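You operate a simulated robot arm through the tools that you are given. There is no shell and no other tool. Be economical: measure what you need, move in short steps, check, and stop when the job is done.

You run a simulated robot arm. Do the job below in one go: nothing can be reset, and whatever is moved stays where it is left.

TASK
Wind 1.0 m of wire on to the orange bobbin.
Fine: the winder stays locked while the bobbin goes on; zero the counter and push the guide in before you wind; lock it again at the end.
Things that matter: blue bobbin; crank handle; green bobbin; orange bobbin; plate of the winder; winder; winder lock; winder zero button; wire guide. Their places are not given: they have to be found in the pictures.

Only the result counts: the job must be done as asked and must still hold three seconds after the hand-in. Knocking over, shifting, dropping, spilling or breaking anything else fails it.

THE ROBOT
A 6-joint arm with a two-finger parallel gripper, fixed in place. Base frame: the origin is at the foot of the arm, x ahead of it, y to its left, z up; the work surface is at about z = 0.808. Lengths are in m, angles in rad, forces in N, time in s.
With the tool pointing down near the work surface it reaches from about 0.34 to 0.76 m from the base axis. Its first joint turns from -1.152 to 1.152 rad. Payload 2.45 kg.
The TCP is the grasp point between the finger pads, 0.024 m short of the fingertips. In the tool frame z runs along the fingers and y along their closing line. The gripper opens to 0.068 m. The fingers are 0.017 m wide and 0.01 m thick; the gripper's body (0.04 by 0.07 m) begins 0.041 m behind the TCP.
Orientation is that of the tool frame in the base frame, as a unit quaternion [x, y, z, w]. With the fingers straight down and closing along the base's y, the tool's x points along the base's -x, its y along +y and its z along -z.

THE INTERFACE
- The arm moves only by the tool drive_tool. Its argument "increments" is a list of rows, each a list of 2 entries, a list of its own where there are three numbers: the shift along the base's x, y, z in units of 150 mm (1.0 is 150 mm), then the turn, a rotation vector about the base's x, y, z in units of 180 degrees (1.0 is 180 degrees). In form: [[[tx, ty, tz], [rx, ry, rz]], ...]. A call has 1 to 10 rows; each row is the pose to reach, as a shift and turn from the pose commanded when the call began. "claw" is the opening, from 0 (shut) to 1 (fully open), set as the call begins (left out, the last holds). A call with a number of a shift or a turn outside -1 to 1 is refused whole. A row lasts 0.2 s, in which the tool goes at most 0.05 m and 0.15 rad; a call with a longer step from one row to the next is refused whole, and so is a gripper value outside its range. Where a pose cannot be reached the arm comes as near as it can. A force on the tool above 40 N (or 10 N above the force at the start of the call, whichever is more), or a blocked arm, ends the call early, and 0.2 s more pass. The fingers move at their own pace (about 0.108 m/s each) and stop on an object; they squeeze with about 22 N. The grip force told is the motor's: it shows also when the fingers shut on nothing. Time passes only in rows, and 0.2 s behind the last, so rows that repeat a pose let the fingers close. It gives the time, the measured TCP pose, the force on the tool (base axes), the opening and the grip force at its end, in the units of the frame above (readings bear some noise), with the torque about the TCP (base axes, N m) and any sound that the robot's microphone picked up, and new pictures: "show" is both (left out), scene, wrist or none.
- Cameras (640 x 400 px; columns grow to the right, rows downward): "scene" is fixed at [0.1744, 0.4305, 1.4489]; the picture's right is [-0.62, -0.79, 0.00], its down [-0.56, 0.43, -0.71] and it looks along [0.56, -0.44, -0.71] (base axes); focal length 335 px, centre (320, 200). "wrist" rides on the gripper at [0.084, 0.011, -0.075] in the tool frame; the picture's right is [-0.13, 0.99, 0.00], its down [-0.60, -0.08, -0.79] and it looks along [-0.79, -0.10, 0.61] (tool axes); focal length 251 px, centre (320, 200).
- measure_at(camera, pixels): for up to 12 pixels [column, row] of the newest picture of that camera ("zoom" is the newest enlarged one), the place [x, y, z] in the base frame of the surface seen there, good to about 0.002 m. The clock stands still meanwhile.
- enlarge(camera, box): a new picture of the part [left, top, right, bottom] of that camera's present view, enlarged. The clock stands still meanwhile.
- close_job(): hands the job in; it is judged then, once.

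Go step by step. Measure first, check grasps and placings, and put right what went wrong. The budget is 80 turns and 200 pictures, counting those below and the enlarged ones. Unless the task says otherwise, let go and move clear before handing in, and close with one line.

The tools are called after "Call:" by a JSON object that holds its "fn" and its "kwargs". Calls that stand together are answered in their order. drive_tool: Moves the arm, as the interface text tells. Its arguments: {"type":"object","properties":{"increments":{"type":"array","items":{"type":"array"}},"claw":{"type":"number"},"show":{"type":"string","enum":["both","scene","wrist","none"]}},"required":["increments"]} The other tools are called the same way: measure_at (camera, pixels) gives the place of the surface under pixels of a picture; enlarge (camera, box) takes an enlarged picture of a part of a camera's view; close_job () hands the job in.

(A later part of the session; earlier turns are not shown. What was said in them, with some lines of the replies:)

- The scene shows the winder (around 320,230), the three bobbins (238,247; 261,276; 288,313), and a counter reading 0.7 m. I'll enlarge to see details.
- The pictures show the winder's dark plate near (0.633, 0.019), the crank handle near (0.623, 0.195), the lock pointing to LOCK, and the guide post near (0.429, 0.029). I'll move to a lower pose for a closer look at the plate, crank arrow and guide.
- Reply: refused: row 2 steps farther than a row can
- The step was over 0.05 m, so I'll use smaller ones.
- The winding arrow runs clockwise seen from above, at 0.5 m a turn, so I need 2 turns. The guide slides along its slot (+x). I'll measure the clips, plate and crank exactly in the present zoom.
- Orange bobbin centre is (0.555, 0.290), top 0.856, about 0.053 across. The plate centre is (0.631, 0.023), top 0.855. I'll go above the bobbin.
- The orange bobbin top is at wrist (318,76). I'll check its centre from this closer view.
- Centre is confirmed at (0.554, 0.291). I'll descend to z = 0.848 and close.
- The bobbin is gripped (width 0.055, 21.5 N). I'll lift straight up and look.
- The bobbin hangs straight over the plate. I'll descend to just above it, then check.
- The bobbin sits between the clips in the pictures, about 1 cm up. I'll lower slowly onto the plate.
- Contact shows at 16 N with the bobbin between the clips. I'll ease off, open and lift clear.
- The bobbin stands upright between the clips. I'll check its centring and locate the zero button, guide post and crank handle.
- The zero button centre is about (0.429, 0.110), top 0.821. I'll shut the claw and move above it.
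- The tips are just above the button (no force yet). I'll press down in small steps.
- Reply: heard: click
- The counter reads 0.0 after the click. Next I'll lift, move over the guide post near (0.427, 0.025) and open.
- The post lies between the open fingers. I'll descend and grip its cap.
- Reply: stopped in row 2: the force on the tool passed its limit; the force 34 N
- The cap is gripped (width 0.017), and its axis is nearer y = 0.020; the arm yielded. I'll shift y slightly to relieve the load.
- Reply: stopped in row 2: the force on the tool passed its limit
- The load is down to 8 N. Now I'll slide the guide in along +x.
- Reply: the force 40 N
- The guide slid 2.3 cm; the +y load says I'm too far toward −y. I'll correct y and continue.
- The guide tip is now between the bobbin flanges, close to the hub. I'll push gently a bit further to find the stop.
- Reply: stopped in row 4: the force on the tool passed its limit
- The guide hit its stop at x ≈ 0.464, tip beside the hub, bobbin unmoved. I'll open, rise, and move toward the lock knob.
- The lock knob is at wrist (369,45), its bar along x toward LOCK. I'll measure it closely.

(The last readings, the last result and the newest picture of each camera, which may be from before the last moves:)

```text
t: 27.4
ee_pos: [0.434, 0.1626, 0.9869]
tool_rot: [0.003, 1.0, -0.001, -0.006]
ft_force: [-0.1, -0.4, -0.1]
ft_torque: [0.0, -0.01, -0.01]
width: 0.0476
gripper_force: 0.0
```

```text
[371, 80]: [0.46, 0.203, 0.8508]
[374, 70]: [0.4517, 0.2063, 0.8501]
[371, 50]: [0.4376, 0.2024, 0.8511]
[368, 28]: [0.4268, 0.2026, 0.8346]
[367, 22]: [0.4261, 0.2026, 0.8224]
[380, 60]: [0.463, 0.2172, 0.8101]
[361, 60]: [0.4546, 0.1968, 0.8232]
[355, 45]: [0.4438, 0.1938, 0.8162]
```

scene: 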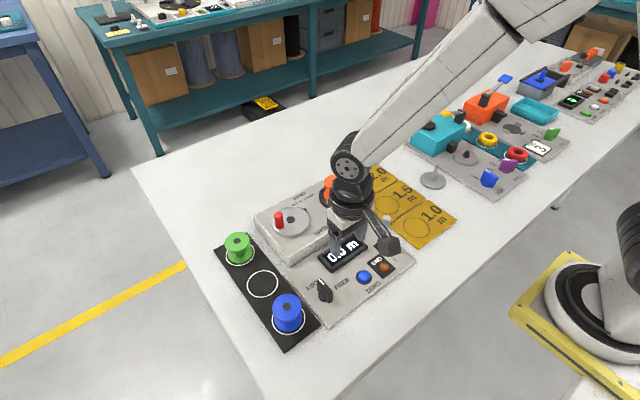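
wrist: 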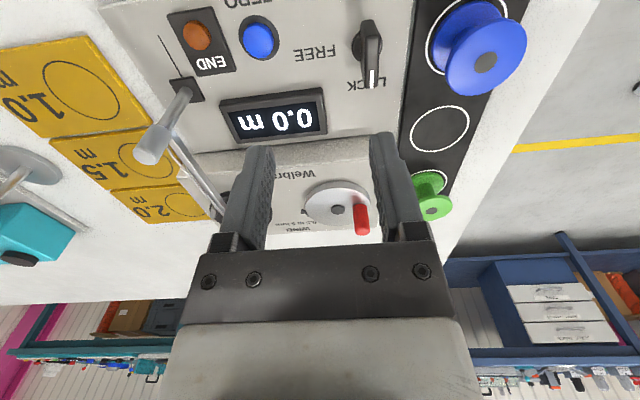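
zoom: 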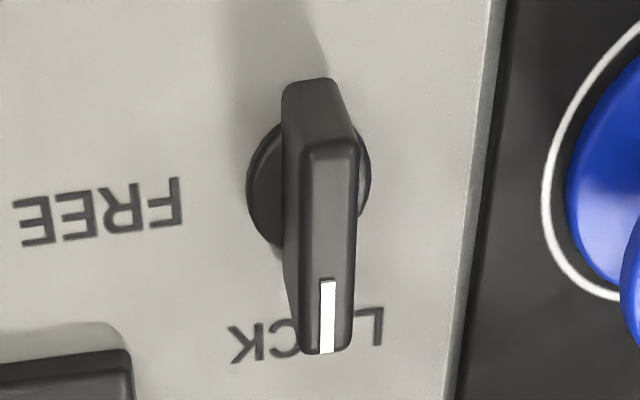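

Knob centre is about (0.4445, 0.2035), top 0.851, bar about 12 mm thick. I'll go over it, descend and grip.

Call:
{"fn": "drive_tool", "kwargs": {"increments": [[[0.07, 0.273, 0], [0, 0, 0]], [[0.07, 0.273, -0.3], [0, 0, 0]], [[0.07, 0.273, -0.6], [0, 0, 0]], [[0.07, 0.273, -0.8], [0, 0, 0]], [[0.07, 0.273, -0.93], [0, 0, 0]], [[0.07, 0.273, -0.93], [0, 0, 0]]]}}

```text
t: 28.8
ee_pos: [0.4453, 0.2044, 0.8461]
tool_rot: [0.004, 1.0, 0.0, -0.007]
ft_force: [0.6, 0.0, 0.6]
ft_torque: [0.0, 0.0, 0.02]
width: 0.0477
gripper_force: 0.1
```

scene: 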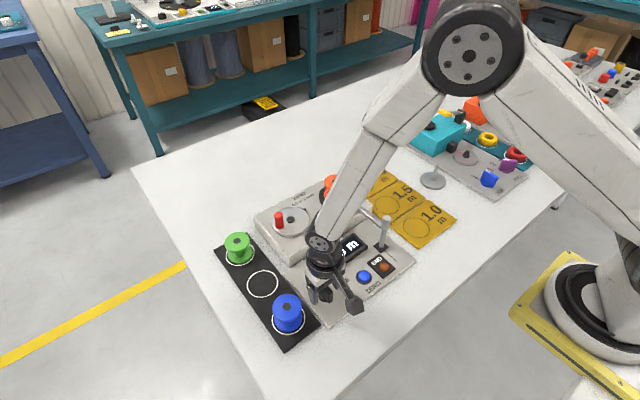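
wrist: 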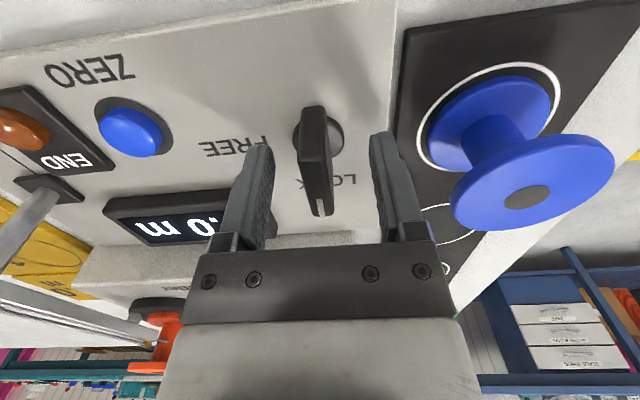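

Call:
{"fn": "drive_tool", "kwargs": {"increments": [[[0, 0, 0], [0, 0, 0]], [[0, 0, 0], [0, 0, 0]], [[0, 0, 0], [0, 0, 0]]], "claw": 0, "show": "wrist"}}

```text
t: 29.6
ee_pos: [0.4449, 0.2029, 0.8467]
tool_rot: [0.003, 1.0, -0.001, -0.007]
ft_force: [3.6, -17.8, -0.3]
ft_torque: [0.42, 0.08, -0.05]
width: 0.0116
gripper_force: 32.5
```

wrist: 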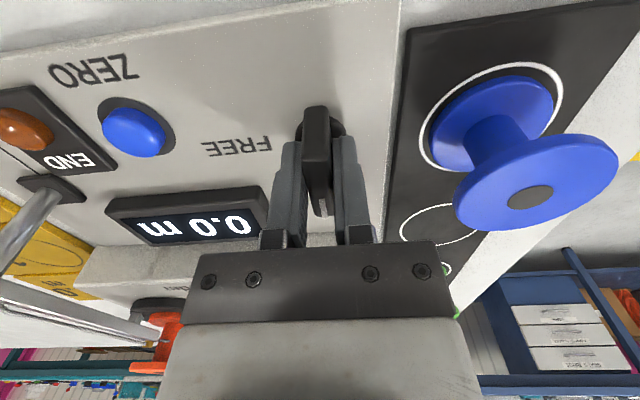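

Gripped (width 0.0116). I'll turn it clockwise (seen from above) in steps toward FREE, easing y by about 1 mm.

Call:
{"fn": "drive_tool", "kwargs": {"increments": [[[0, -0.01, 0], [0, 0, -0.03]], [[0, -0.01, 0], [0, 0, -0.07]], [[0, -0.01, 0], [0, 0, -0.11]], [[0, -0.01, 0], [0, 0, -0.15]], [[0, -0.01, 0], [0, 0, -0.19]], [[0, -0.01, 0], [0, 0, -0.19]]]}}

```text
t: 31.0
ee_pos: [0.4462, 0.2059, 0.8465]
tool_rot: [0.297, 0.955, 0.002, -0.006]
ft_force: [-1.0, 31.4, -15.5]
ft_torque: [-0.24, 0.39, 0.06]
width: 0.0122
gripper_force: 32.9
```

scene: 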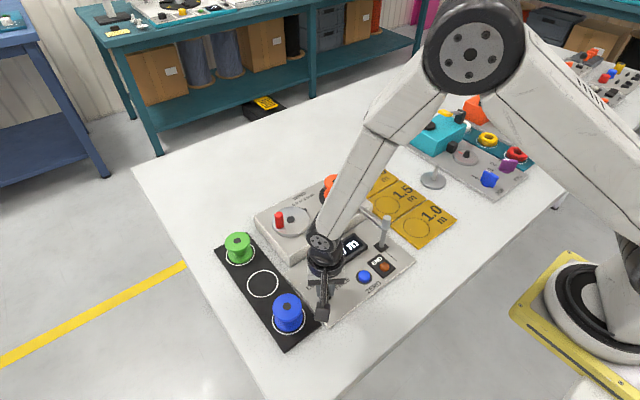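
wrist: 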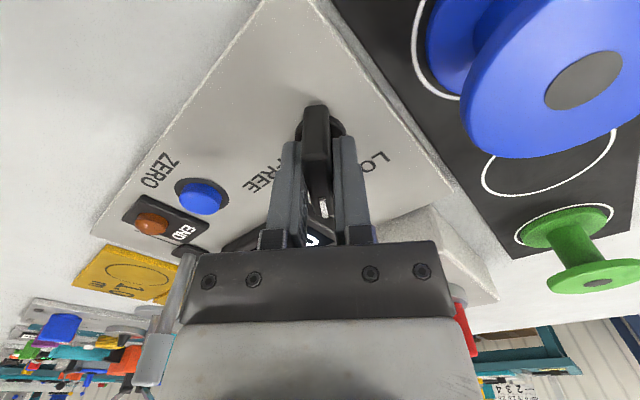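

It turned about 35° along with the knob, with a +y load of 31 N. I'll relieve the position and turn on.

Call:
{"fn": "drive_tool", "kwargs": {"increments": [[[0.008, 0.02, 0], [0, 0, 0]], [[0.008, 0.025, 0], [0, 0, 0]]], "show": "none"}}

Call:
{"fn": "drive_tool", "kwargs": {"increments": [[[0, 0, 0], [0, 0, -0.04]], [[0, 0, 0], [0, 0, -0.08]], [[0, 0, 0], [0, 0, -0.12]], [[0, 0, 0], [0, 0, -0.12]]], "show": "wrist"}}

```text
t: 31.6
ee_pos: [0.446, 0.2051, 0.846]
tool_rot: [0.298, 0.954, 0.0, -0.008]
ft_force: [-1.8, -12.6, 15.9]
ft_torque: [0.04, -0.92, -0.03]
width: 0.0121
gripper_force: 32.2
```

```text
t: 32.6
ee_pos: [0.4455, 0.2046, 0.8457]
tool_rot: [0.472, 0.882, 0.001, -0.007]
ft_force: [4.9, -23.1, 9.7]
ft_torque: [0.13, -0.58, -0.04]
width: 0.0123
gripper_force: 32.9
```

wrist: 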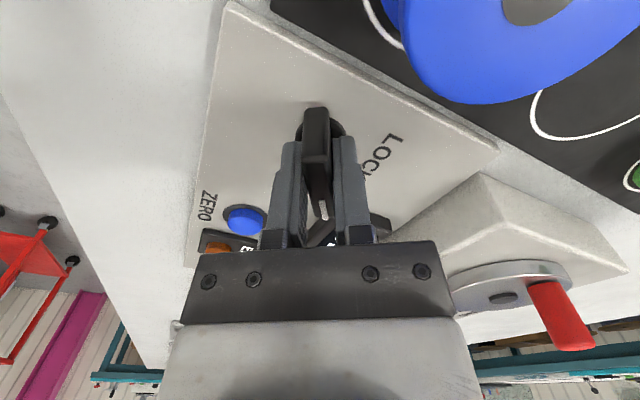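

Now 56° turned. I'll ease y by −1.5 mm and finish to 90°.

Call:
{"fn": "drive_tool", "kwargs": {"increments": [[[0, -0.01, 0], [0, 0, -0.04]], [[0, -0.01, 0], [0, 0, -0.08]], [[0, -0.01, 0], [0, 0, -0.12]], [[0, -0.01, 0], [0, 0, -0.16]], [[0, -0.01, 0], [0, 0, -0.19]], [[0, -0.01, 0], [0, 0, -0.19]]], "show": "both"}}

```text
t: 34.0
ee_pos: [0.448, 0.2053, 0.8448]
tool_rot: [0.709, 0.705, 0.005, -0.006]
ft_force: [13.3, 14.7, -18.8]
ft_torque: [0.17, 0.09, 0.35]
width: 0.0119
gripper_force: 32.4
```

scene: 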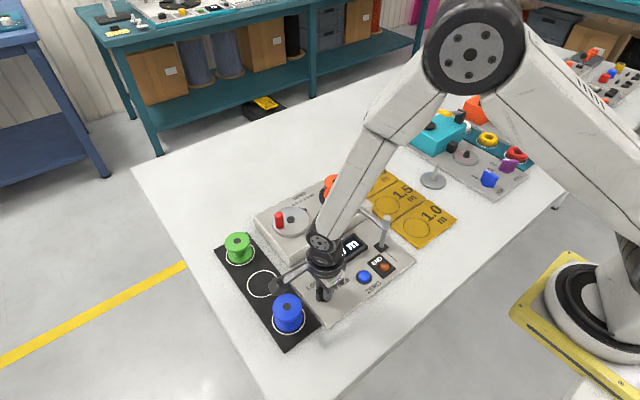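
wrist: 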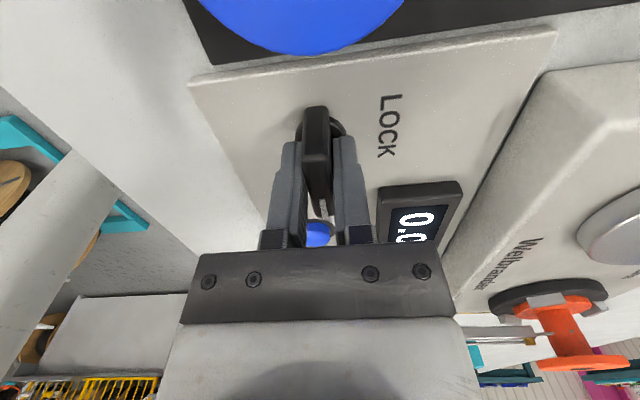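

The tool has turned 90° and reached the FREE stop. I'll release, lift and check the mark.

Call:
{"fn": "drive_tool", "kwargs": {"increments": [[[0, 0, 0], [0, 0, 0]], [[0, 0, 0], [0, 0, 0]]], "claw": 0.6, "show": "none"}}

Call:
{"fn": "drive_tool", "kwargs": {"increments": [[[0, 0, 0.15], [0, 0, 0]], [[0, 0, 0.3], [0, 0, 0]], [[0, 0, 0.55], [0, 0, 0.04]], [[0, 0, 0.8], [0, 0, 0.08]], [[0.1, 0, 0.9], [0, 0, 0.125]], [[0.2, 0, 0.9], [0, 0, 0.17]], [[0.3, 0, 0.9], [0, 0, 0.215]], [[0.3, 0, 0.9], [0, 0, 0.26]], [[0.3, 0, 0.9], [0, 0, 0.305]], [[0.3, 0, 0.9], [0, 0, 0.35]]], "show": "none"}}

Call:
{"fn": "drive_tool", "kwargs": {"increments": [[[0.05, -0.1, 0.0], [0, 0, 0.045]], [[0.15, -0.2, 0.0], [0, 0, 0.09]], [[0.2, -0.2, 0.0], [0, 0, 0.135]], [[0.2, -0.2, 0.0], [0, 0, 0.15]], [[0.2, -0.2, 0.0], [0, 0, 0.15]]]}}

Call:
{"fn": "enlarge", "kwargs": {"camera": "scene", "box": [250, 165, 430, 325]}}

```text
t: 34.6
ee_pos: [0.4472, 0.2043, 0.8462]
tool_rot: [0.71, 0.704, 0.003, -0.006]
ft_force: [-0.4, 0.1, -0.2]
ft_torque: [0.03, 0.02, -0.01]
width: 0.0411
gripper_force: 0.1
```

```text
t: 36.8
ee_pos: [0.4911, 0.2051, 0.9803]
tool_rot: [0.235, 0.972, 0.001, -0.007]
ft_force: [0.1, -0.9, 0.1]
ft_torque: [0.05, 0.02, -0.02]
width: 0.0404
gripper_force: 0.1
```

```text
t: 38.0
ee_pos: [0.5208, 0.1745, 0.98]
tool_rot: [0.003, 1.0, -0.001, -0.007]
ft_force: [0.2, 0.8, 0.5]
ft_torque: [0.01, 0.01, 0.0]
width: 0.0407
gripper_force: 0.0
```

scene: 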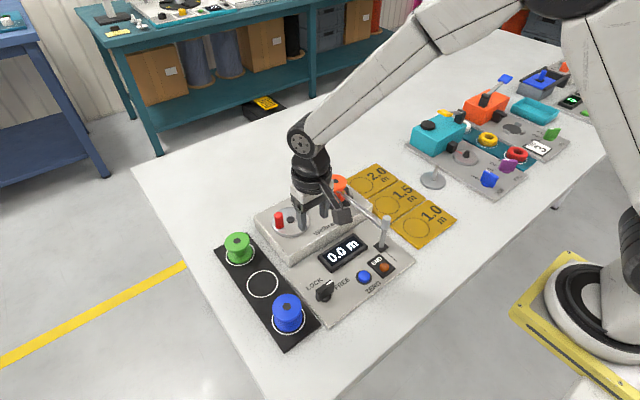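
wrist: 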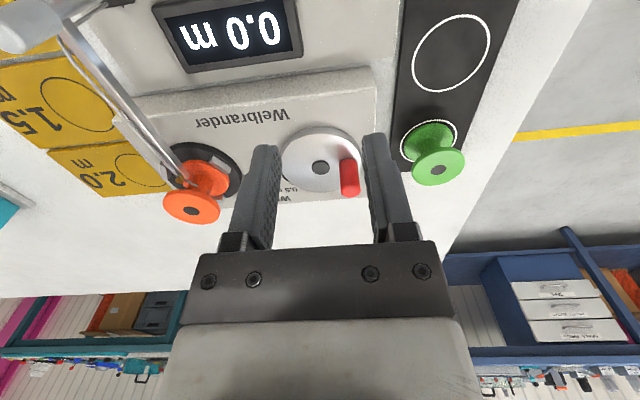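

```text
2.50 times, centred on (340, 245) of scene
```

zoom: 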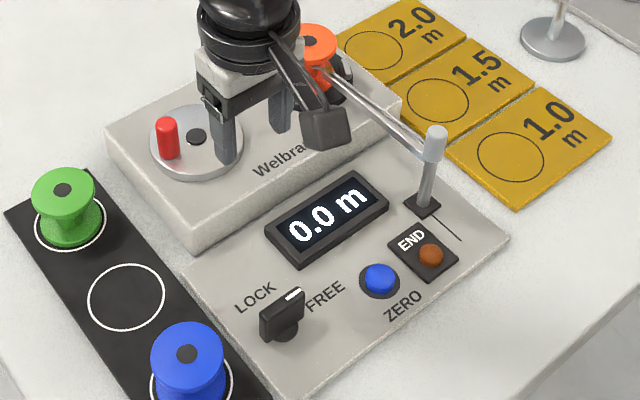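

The knob mark now points to FREE and the counter reads 0.0. I'll measure the crank handle and hub.

Call:
{"fn": "enlarge", "kwargs": {"camera": "wrist", "box": [270, 110, 390, 210]}}

Call:
{"fn": "measure_at", "kwargs": {"camera": "wrist", "pixels": [[320, 167], [349, 165], [350, 190], [342, 178], [357, 178], [347, 160], [283, 160], [356, 145], [320, 128], [318, 191]]}}

Call:
{"fn": "measure_at", "kwargs": {"camera": "scene", "pixels": [[279, 214], [276, 219], [282, 219], [278, 224], [291, 219], [279, 228]]}}

```text
4.00 times, centred on (330, 160) of wrist
```

zoom: 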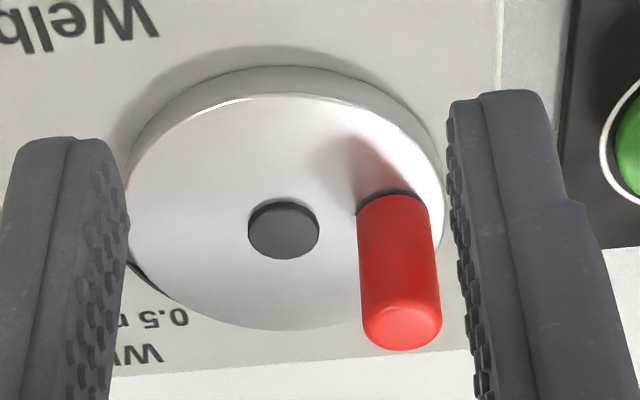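

```text
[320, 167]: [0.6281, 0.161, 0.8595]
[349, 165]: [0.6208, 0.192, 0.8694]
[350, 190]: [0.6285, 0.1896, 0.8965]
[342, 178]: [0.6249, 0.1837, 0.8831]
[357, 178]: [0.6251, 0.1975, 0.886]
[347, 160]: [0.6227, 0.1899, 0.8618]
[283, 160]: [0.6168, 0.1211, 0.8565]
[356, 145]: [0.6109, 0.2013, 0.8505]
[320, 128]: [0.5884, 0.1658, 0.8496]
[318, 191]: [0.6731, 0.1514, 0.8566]
```

```text
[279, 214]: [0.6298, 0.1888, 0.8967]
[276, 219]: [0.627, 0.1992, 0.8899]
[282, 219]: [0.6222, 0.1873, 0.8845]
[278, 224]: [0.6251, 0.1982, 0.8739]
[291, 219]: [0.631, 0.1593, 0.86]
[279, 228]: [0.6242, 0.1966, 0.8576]
```

The handle axis is near (0.629, 0.1905), top 0.897, and the hub near (0.630, 0.160), so r ≈ 0.030. I'll go over the handle, descend and grip.

Call:
{"fn": "drive_tool", "kwargs": {"increments": [[[0.24, 0.107, 0], [0, 0, 0]], [[0.48, 0.107, 0], [0, 0, 0]], [[0.721, 0.107, 0], [0, 0, 0]], [[0.721, 0.107, -0.2], [0, 0, 0]], [[0.721, 0.107, -0.4], [0, 0, 0]], [[0.721, 0.107, -0.6], [0, 0, 0]], [[0.721, 0.107, -0.6], [0, 0, 0]]]}}

```text
t: 39.6
ee_pos: [0.6283, 0.1904, 0.8924]
tool_rot: [0.003, 1.0, -0.001, -0.007]
ft_force: [1.1, -0.1, -0.6]
ft_torque: [-0.01, 0.01, 0.0]
width: 0.0406
gripper_force: 0.0
```

scene: 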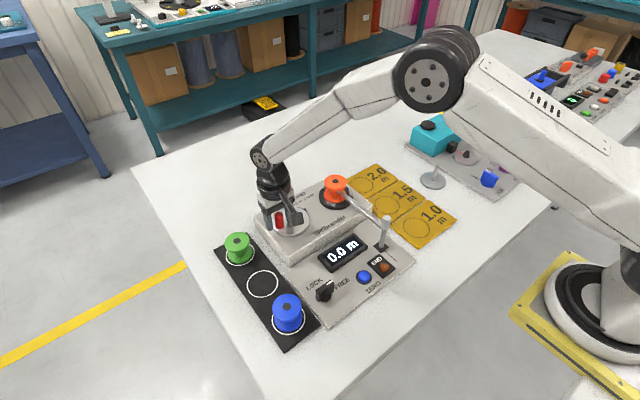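
wrist: 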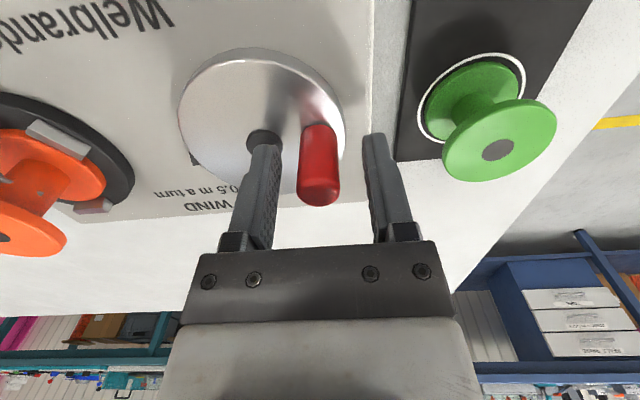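

Call:
{"fn": "drive_tool", "kwargs": {"increments": [[[0, 0, 0], [0, 0, 0]], [[0, 0, 0], [0, 0, 0]], [[0, 0, 0], [0, 0, 0]]], "claw": 0, "show": "wrist"}}

```text
t: 40.4
ee_pos: [0.6292, 0.1905, 0.8907]
tool_rot: [0.003, 1.0, -0.002, -0.007]
ft_force: [-0.4, -10.6, -2.6]
ft_torque: [0.49, -0.29, -0.06]
width: 0.0193
gripper_force: 37.1
```

wrist: 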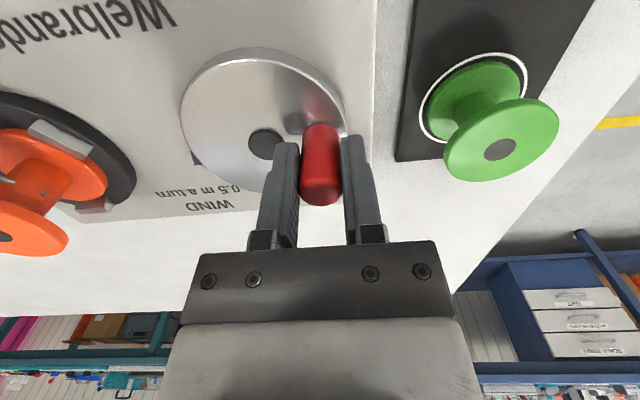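

The handle is gripped. I'll crank the first quarter turn clockwise with r = 0.030.

Call:
{"fn": "drive_tool", "kwargs": {"increments": [[[0.035, -0.003, 0], [0, 0, 0]], [[0.068, -0.012, 0], [0, 0, 0]], [[0.1, -0.027, 0], [0, 0, 0]], [[0.129, -0.047, 0], [0, 0, 0]], [[0.153, -0.071, 0], [0, 0, 0]], [[0.173, -0.1, 0], [0, 0, 0]], [[0.188, -0.132, 0], [0, 0, 0]], [[0.197, -0.165, 0], [0, 0, 0]], [[0.2, -0.2, 0], [0, 0, 0]]]}}

Call:
{"fn": "enlarge", "kwargs": {"camera": "scene", "box": [250, 165, 430, 325]}}

```text
t: 42.4
ee_pos: [0.6601, 0.1599, 0.8913]
tool_rot: [0.003, 1.0, -0.001, -0.006]
ft_force: [-6.1, -0.4, 2.6]
ft_torque: [0.55, 0.24, 0.02]
width: 0.0195
gripper_force: 37.6
```

scene: 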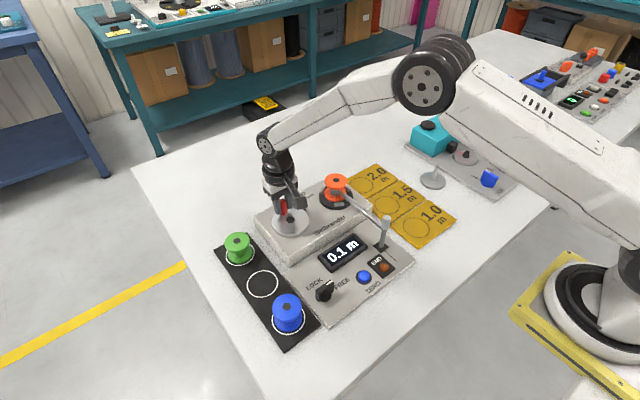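
wrist: 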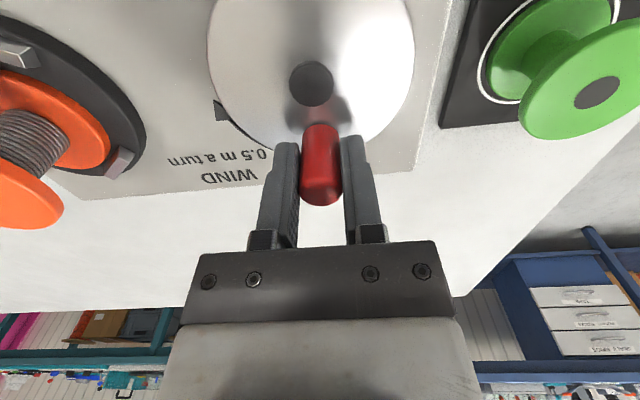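

```text
2.50 times, centred on (340, 245) of scene
```

zoom: 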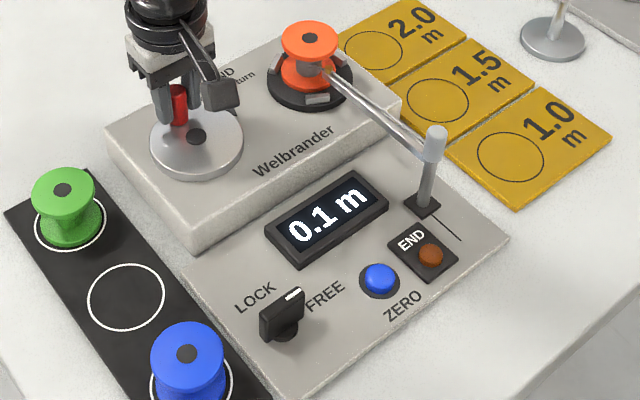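

It works: 0.1 m, wire on the bobbin, loads small. Next half turn.

Call:
{"fn": "drive_tool", "kwargs": {"increments": [[[-0.01, -0.062, 0], [0, 0, 0]], [[-0.038, -0.118, 0], [0, 0, 0]], [[-0.082, -0.162, 0], [0, 0, 0]], [[-0.138, -0.19, 0], [0, 0, 0]], [[-0.2, -0.2, 0], [0, 0, 0]], [[-0.262, -0.19, 0], [0, 0, 0]], [[-0.318, -0.162, 0], [0, 0, 0]], [[-0.362, -0.118, 0], [0, 0, 0]], [[-0.39, -0.062, 0], [0, 0, 0]], [[-0.4, 0, 0], [0, 0, 0]]], "show": "scene"}}

```text
t: 44.6
ee_pos: [0.6006, 0.1611, 0.8908]
tool_rot: [0.003, 1.0, -0.001, -0.008]
ft_force: [0.6, -0.3, -0.4]
ft_torque: [0.71, 0.48, 0.0]
width: 0.0197
gripper_force: 36.9
```

scene: 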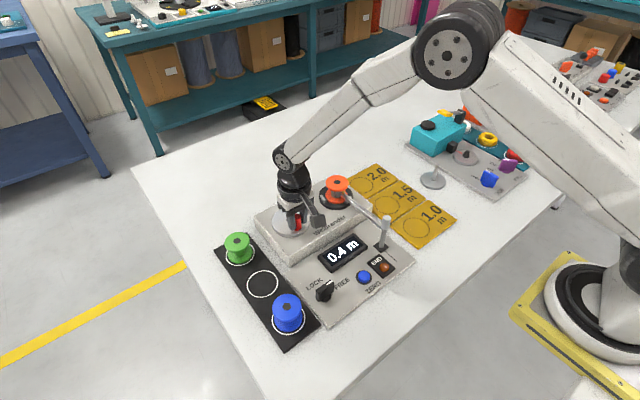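

Three quarters done (0.4 m shown), no load. Next half turn (−x → +y → +x).

Call:
{"fn": "drive_tool", "kwargs": {"increments": [[[0.01, 0.062, 0], [0, 0, 0]], [[0.038, 0.118, 0], [0, 0, 0]], [[0.082, 0.162, 0], [0, 0, 0]], [[0.138, 0.19, 0], [0, 0, 0]], [[0.2, 0.2, 0], [0, 0, 0]], [[0.262, 0.19, 0], [0, 0, 0]], [[0.318, 0.162, 0], [0, 0, 0]], [[0.362, 0.118, 0], [0, 0, 0]], [[0.39, 0.062, 0], [0, 0, 0]], [[0.4, 0, 0], [0, 0, 0]]], "show": "scene"}}

Call:
{"fn": "drive_tool", "kwargs": {"increments": [[[-0.01, -0.062, 0], [0, 0, 0]], [[-0.038, -0.118, 0], [0, 0, 0]], [[-0.082, -0.162, 0], [0, 0, 0]], [[-0.138, -0.19, 0], [0, 0, 0]], [[-0.2, -0.2, 0], [0, 0, 0]], [[-0.262, -0.19, 0], [0, 0, 0]], [[-0.318, -0.162, 0], [0, 0, 0]], [[-0.362, -0.118, 0], [0, 0, 0]], [[-0.39, -0.062, 0], [0, 0, 0]], [[-0.4, 0, 0], [0, 0, 0]]], "show": "both"}}

Call:
{"fn": "enlarge", "kwargs": {"camera": "scene", "box": [250, 165, 430, 325]}}

```text
t: 46.8
ee_pos: [0.6587, 0.1596, 0.8907]
tool_rot: [0.003, 1.0, -0.001, -0.007]
ft_force: [-4.3, 0.6, 5.6]
ft_torque: [0.34, 0.1, -0.02]
width: 0.0197
gripper_force: 36.6
```

scene: 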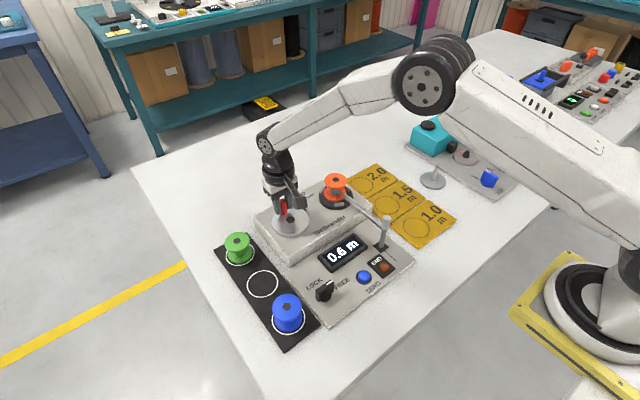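

```text
t: 49.0
ee_pos: [0.5993, 0.1598, 0.8918]
tool_rot: [0.004, 1.0, -0.001, -0.006]
ft_force: [6.1, 0.1, -2.2]
ft_torque: [0.7, 0.7, 0.01]
width: 0.0197
gripper_force: 37.7
```

scene: 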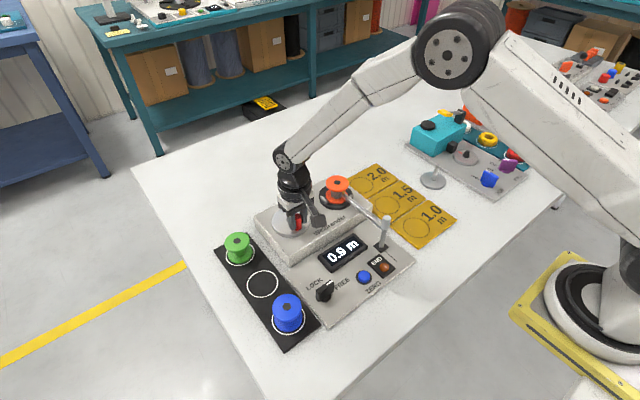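
wrist: 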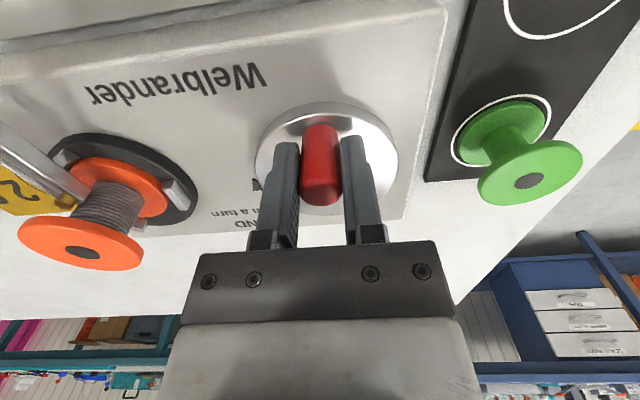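

```text
2.50 times, centred on (340, 245) of scene
```

zoom: 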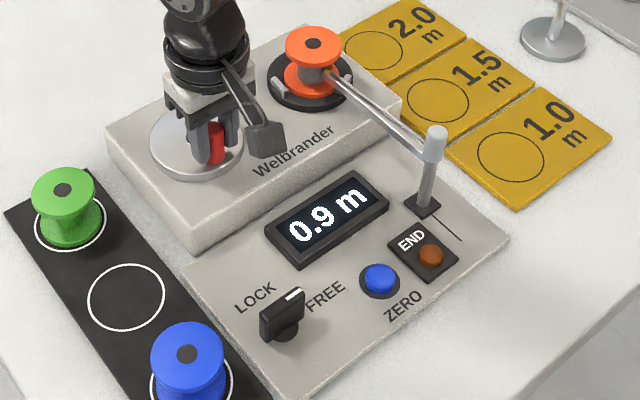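

1.75 turns done (0.875, shown as 0.9). The final quarter turn returns the handle to its start at (0.629, 0.190).

Call:
{"fn": "drive_tool", "kwargs": {"increments": [[[0.003, 0.035, 0], [0, 0, 0]], [[0.012, 0.068, 0], [0, 0, 0]], [[0.027, 0.1, 0], [0, 0, 0]], [[0.047, 0.129, 0], [0, 0, 0]], [[0.071, 0.153, 0], [0, 0, 0]], [[0.1, 0.173, 0], [0, 0, 0]], [[0.132, 0.188, 0], [0, 0, 0]], [[0.165, 0.197, 0], [0, 0, 0]], [[0.2, 0.2, 0], [0, 0, 0]], [[0.2, 0.2, 0], [0, 0, 0]]]}}

Call:
{"fn": "enlarge", "kwargs": {"camera": "scene", "box": [250, 165, 430, 325]}}

```text
t: 51.2
ee_pos: [0.63, 0.1905, 0.8907]
tool_rot: [0.003, 1.0, -0.001, -0.007]
ft_force: [-0.4, -10.9, 10.4]
ft_torque: [0.39, -0.19, -0.02]
width: 0.0192
gripper_force: 37.2
```

scene: 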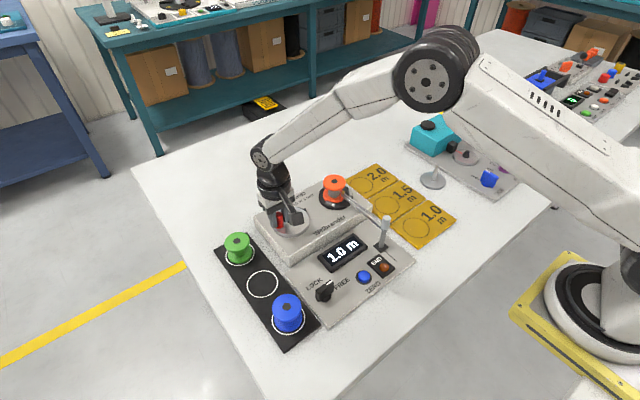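
wrist: 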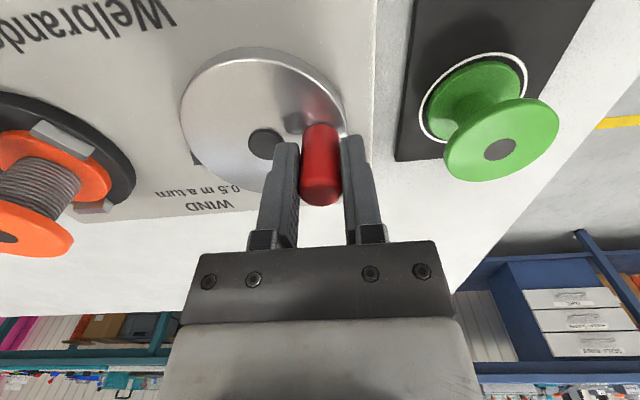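

```text
2.50 times, centred on (340, 245) of scene
```

zoom: 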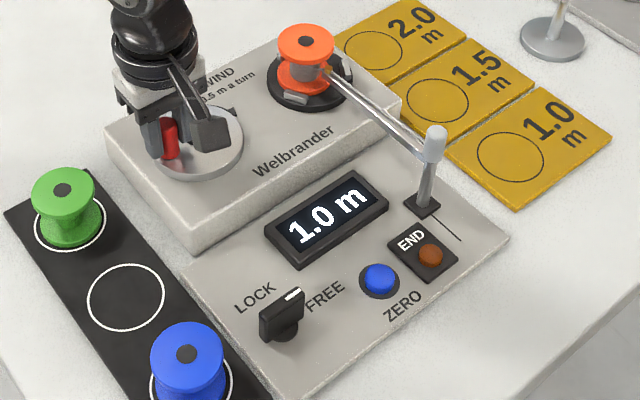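

The counter reads 1.0 m with wire on the bobbin. I'll release the handle, lift, and travel back to the lock while turning the tool −90°.

Call:
{"fn": "drive_tool", "kwargs": {"increments": [[[0, -0.004, 0], [0, 0, 0]], [[0, -0.004, 0], [0, 0, 0]], [[0, -0.004, 0], [0, 0, 0]]], "claw": 0.6, "show": "none"}}

Call:
{"fn": "drive_tool", "kwargs": {"increments": [[[0, 0, 0.2], [0, 0, 0]], [[0, 0, 0.4], [0, 0, 0]], [[-0.1, 0, 0.6], [0, 0, -0.04]], [[-0.3, 0.02, 0.6], [0, 0, -0.085]], [[-0.5, 0.04, 0.6], [0, 0, -0.13]], [[-0.7, 0.06, 0.6], [0, 0, -0.175]], [[-0.9, 0.08, 0.6], [0, 0, -0.22]], [[-0.95, 0.09, 0.6], [0, 0, -0.265]], [[-0.95, 0.09, 0.6], [0, 0, -0.31]], [[-0.95, 0.09, 0.6], [0, 0, -0.355]]], "show": "scene"}}

```text
t: 52.0
ee_pos: [0.6296, 0.1901, 0.8899]
tool_rot: [0.003, 1.0, 0.0, -0.008]
ft_force: [-0.8, -0.2, -0.4]
ft_torque: [0.04, 0.01, -0.02]
width: 0.0408
gripper_force: 0.1
```

```text
t: 54.2
ee_pos: [0.4867, 0.2035, 0.98]
tool_rot: [0.533, 0.846, 0.002, -0.006]
ft_force: [-0.7, -0.7, 0.0]
ft_torque: [0.02, 0.0, 0.02]
width: 0.041
gripper_force: 0.1
```

scene: 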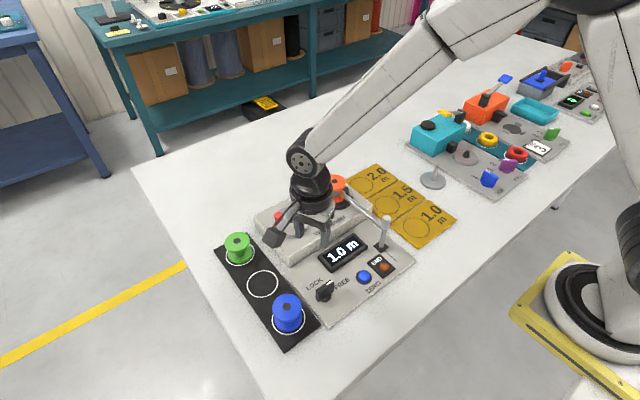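

Call:
{"fn": "drive_tool", "kwargs": {"increments": [[[-0.13, 0.004, 0], [0, 0, -0.045]], [[-0.265, 0.007, 0], [0, 0, -0.09]], [[-0.265, 0.007, 0], [0, 0, -0.145]], [[-0.265, 0.007, -0.25], [0, 0, -0.145]], [[-0.265, 0.007, -0.5], [0, 0, -0.145]], [[-0.265, 0.007, -0.5], [0, 0, -0.145]]]}}

```text
refused: row 3 steps farther than a row can; nothing moved
```

Call:
{"fn": "drive_tool", "kwargs": {"increments": [[[-0.13, 0.004, 0], [0, 0, -0.045]], [[-0.265, 0.007, 0], [0, 0, -0.09]], [[-0.265, 0.007, 0], [0, 0, -0.13]], [[-0.265, 0.007, -0.25], [0, 0, -0.143]], [[-0.265, 0.007, -0.5], [0, 0, -0.143]], [[-0.265, 0.007, -0.5], [0, 0, -0.143]]]}}

```text
t: 55.6
ee_pos: [0.4478, 0.2041, 0.9048]
tool_rot: [0.708, 0.706, 0.005, -0.006]
ft_force: [-0.4, -0.2, -0.7]
ft_torque: [0.02, -0.03, 0.01]
width: 0.0408
gripper_force: 0.1
```

scene: 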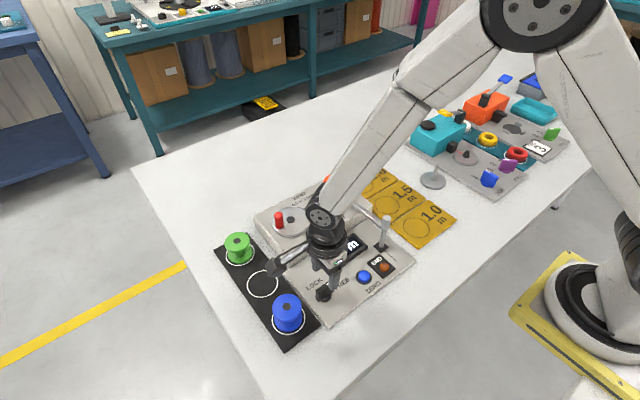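
wrist: 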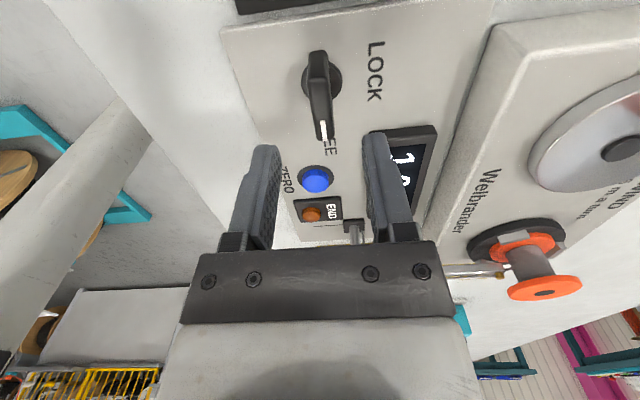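

The knob lies centred between the open fingers. I'll descend and grip it.

Call:
{"fn": "drive_tool", "kwargs": {"increments": [[[-0.003, 0.003, -0.15], [0, 0, 0]], [[-0.003, 0.003, -0.3], [0, 0, 0]], [[-0.003, 0.003, -0.39], [0, 0, 0]], [[-0.003, 0.003, -0.39], [0, 0, 0]]], "show": "none"}}

Call:
{"fn": "drive_tool", "kwargs": {"increments": [[[0, 0, 0], [0, 0, 0]], [[0, 0, 0], [0, 0, 0]], [[0, 0, 0], [0, 0, 0]]], "claw": 0, "show": "wrist"}}

```text
t: 56.6
ee_pos: [0.4469, 0.2057, 0.8458]
tool_rot: [0.706, 0.708, 0.005, -0.006]
ft_force: [0.0, 0.7, -0.3]
ft_torque: [-0.01, 0.0, -0.01]
width: 0.041
gripper_force: 0.0
```

```text
t: 57.4
ee_pos: [0.4478, 0.2058, 0.8479]
tool_rot: [0.707, 0.707, 0.006, -0.005]
ft_force: [9.3, -1.6, -8.9]
ft_torque: [0.5, -0.16, 0.06]
width: 0.012
gripper_force: 32.2
```

wrist: 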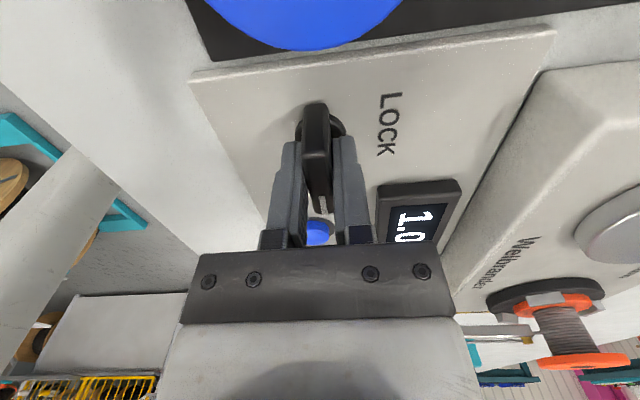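

Gripped. I'll turn counter-clockwise toward LOCK, first 36°.

Call:
{"fn": "drive_tool", "kwargs": {"increments": [[[0.003, 0, 0], [0, 0, 0.03]], [[0.003, 0, 0], [0, 0, 0.07]], [[0.003, 0, 0], [0, 0, 0.11]], [[0.003, 0, 0], [0, 0, 0.15]], [[0.003, 0, 0], [0, 0, 0.19]], [[0.003, 0, 0], [0, 0, 0.19]]], "show": "none"}}

```text
t: 58.8
ee_pos: [0.4468, 0.2065, 0.8467]
tool_rot: [0.467, 0.884, 0.002, -0.007]
ft_force: [-2.0, 0.3, 3.0]
ft_torque: [0.06, -0.57, -0.01]
width: 0.0119
gripper_force: 32.8
```

Call:
{"fn": "drive_tool", "kwargs": {"increments": [[[-0.005, -0.003, 0], [0, 0, 0.04]], [[-0.007, -0.006, 0], [0, 0, 0.08]], [[-0.007, -0.008, 0], [0, 0, 0.12]], [[-0.007, -0.01, 0], [0, 0, 0.16]], [[-0.007, -0.01, 0], [0, 0, 0.2]], [[-0.007, -0.01, 0], [0, 0, 0.2]]], "show": "none"}}

```text
t: 60.2
ee_pos: [0.4452, 0.2039, 0.8478]
tool_rot: [0.171, 0.985, -0.001, -0.007]
ft_force: [-3.6, 6.9, -5.8]
ft_torque: [0.22, -0.97, 0.04]
width: 0.012
gripper_force: 32.2
```

Loads are low; 20° remain.

Call:
{"fn": "drive_tool", "kwargs": {"increments": [[[0, -0.002, 0], [0, 0, 0.04]], [[0, -0.003, 0], [0, 0, 0.08]], [[0, -0.003, 0], [0, 0, 0.113]], [[0, -0.003, 0], [0, 0, 0.113]]], "show": "wrist"}}

```text
t: 61.2
ee_pos: [0.4448, 0.2022, 0.8477]
tool_rot: [-0.004, 1.0, -0.002, -0.007]
ft_force: [-3.9, 3.0, -4.7]
ft_torque: [0.46, -0.57, -0.41]
width: 0.0115
gripper_force: 32.1
```

wrist: 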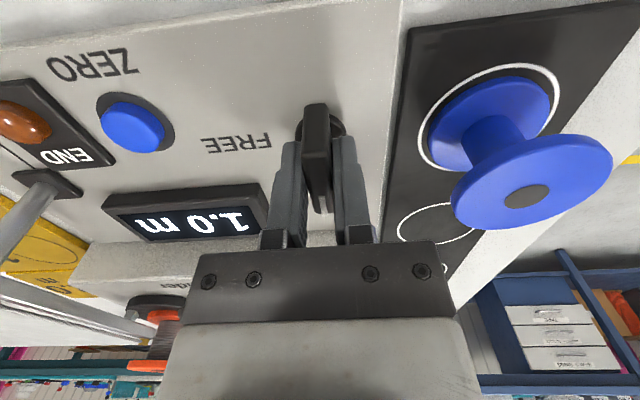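

The knob is back at LOCK, against its stop (torque −0.41). I'll release and lift clear.

Call:
{"fn": "drive_tool", "kwargs": {"increments": [[[0, 0, 0], [0, 0, 0]], [[0, 0, 0], [0, 0, 0]]], "claw": 0.6, "show": "none"}}

Call:
{"fn": "drive_tool", "kwargs": {"increments": [[[0, 0, 0.15], [0, 0, 0]], [[0, 0, 0.35], [0, 0, 0]], [[0, 0, 0.6], [0, 0, 0]], [[0, 0, 0.9], [0, 0, 0]], [[0, 0, 1.0], [0, 0, 0]], [[0, 0, 1.0], [0, 0, 0]]]}}

Call:
{"fn": "enlarge", "kwargs": {"camera": "scene", "box": [250, 165, 430, 325]}}

Call:
{"fn": "enlarge", "kwargs": {"camera": "wrist", "box": [100, 0, 460, 230]}}

```text
t: 61.8
ee_pos: [0.446, 0.2041, 0.8471]
tool_rot: [-0.005, 1.0, 0.0, -0.007]
ft_force: [0.7, 0.0, 0.3]
ft_torque: [0.0, -0.02, 0.01]
width: 0.0408
gripper_force: 0.1
```

```text
t: 63.2
ee_pos: [0.4475, 0.2038, 0.998]
tool_rot: [-0.004, 1.0, -0.001, -0.006]
ft_force: [0.8, 0.2, 0.5]
ft_torque: [-0.04, 0.0, 0.01]
width: 0.041
gripper_force: 0.1
```

scene: 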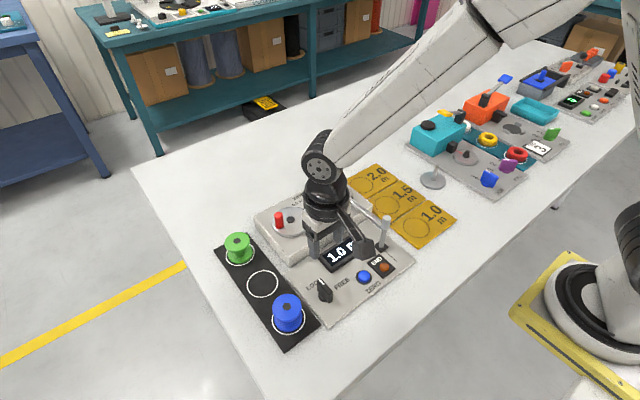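
wrist: 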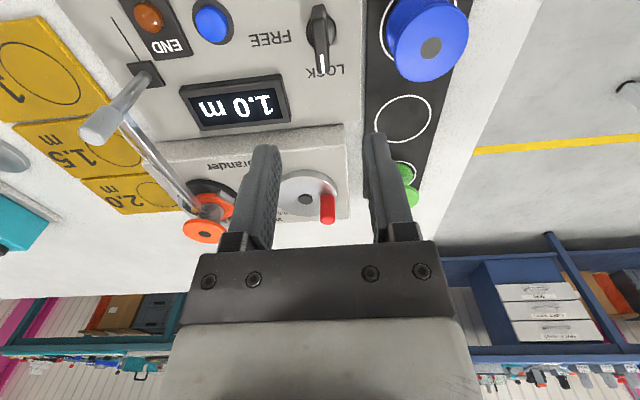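

```text
2.50 times, centred on (340, 245) of scene
```

zoom: 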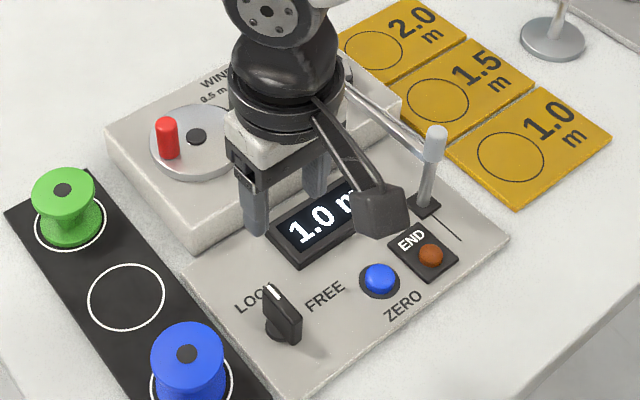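

```text
1.74 times, centred on (280, 115) of wrist
```

zoom: 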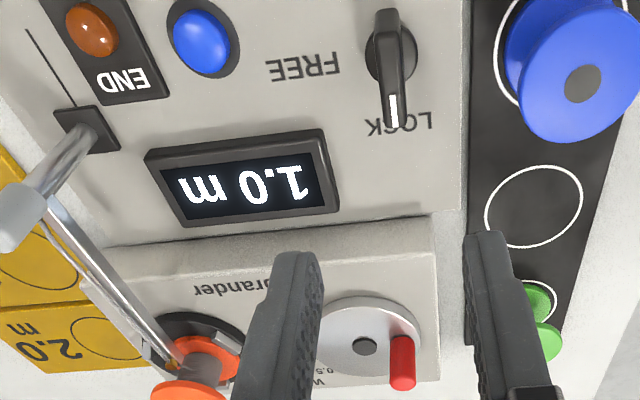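

The knob mark is at LOCK, the counter reads 1.0 m, the wound orange bobbin is seated with the guide in, and the arm is clear. Handing in.

Call:
{"fn": "close_job", "kwargs": {}}

```text
The job is handed in.
```

I wound 1.0 m of wire on to the orange bobbin, by the winder's counter, which I had zeroed first. The guide is in, the winder is locked again, and the arm is clear; the job is handed in.
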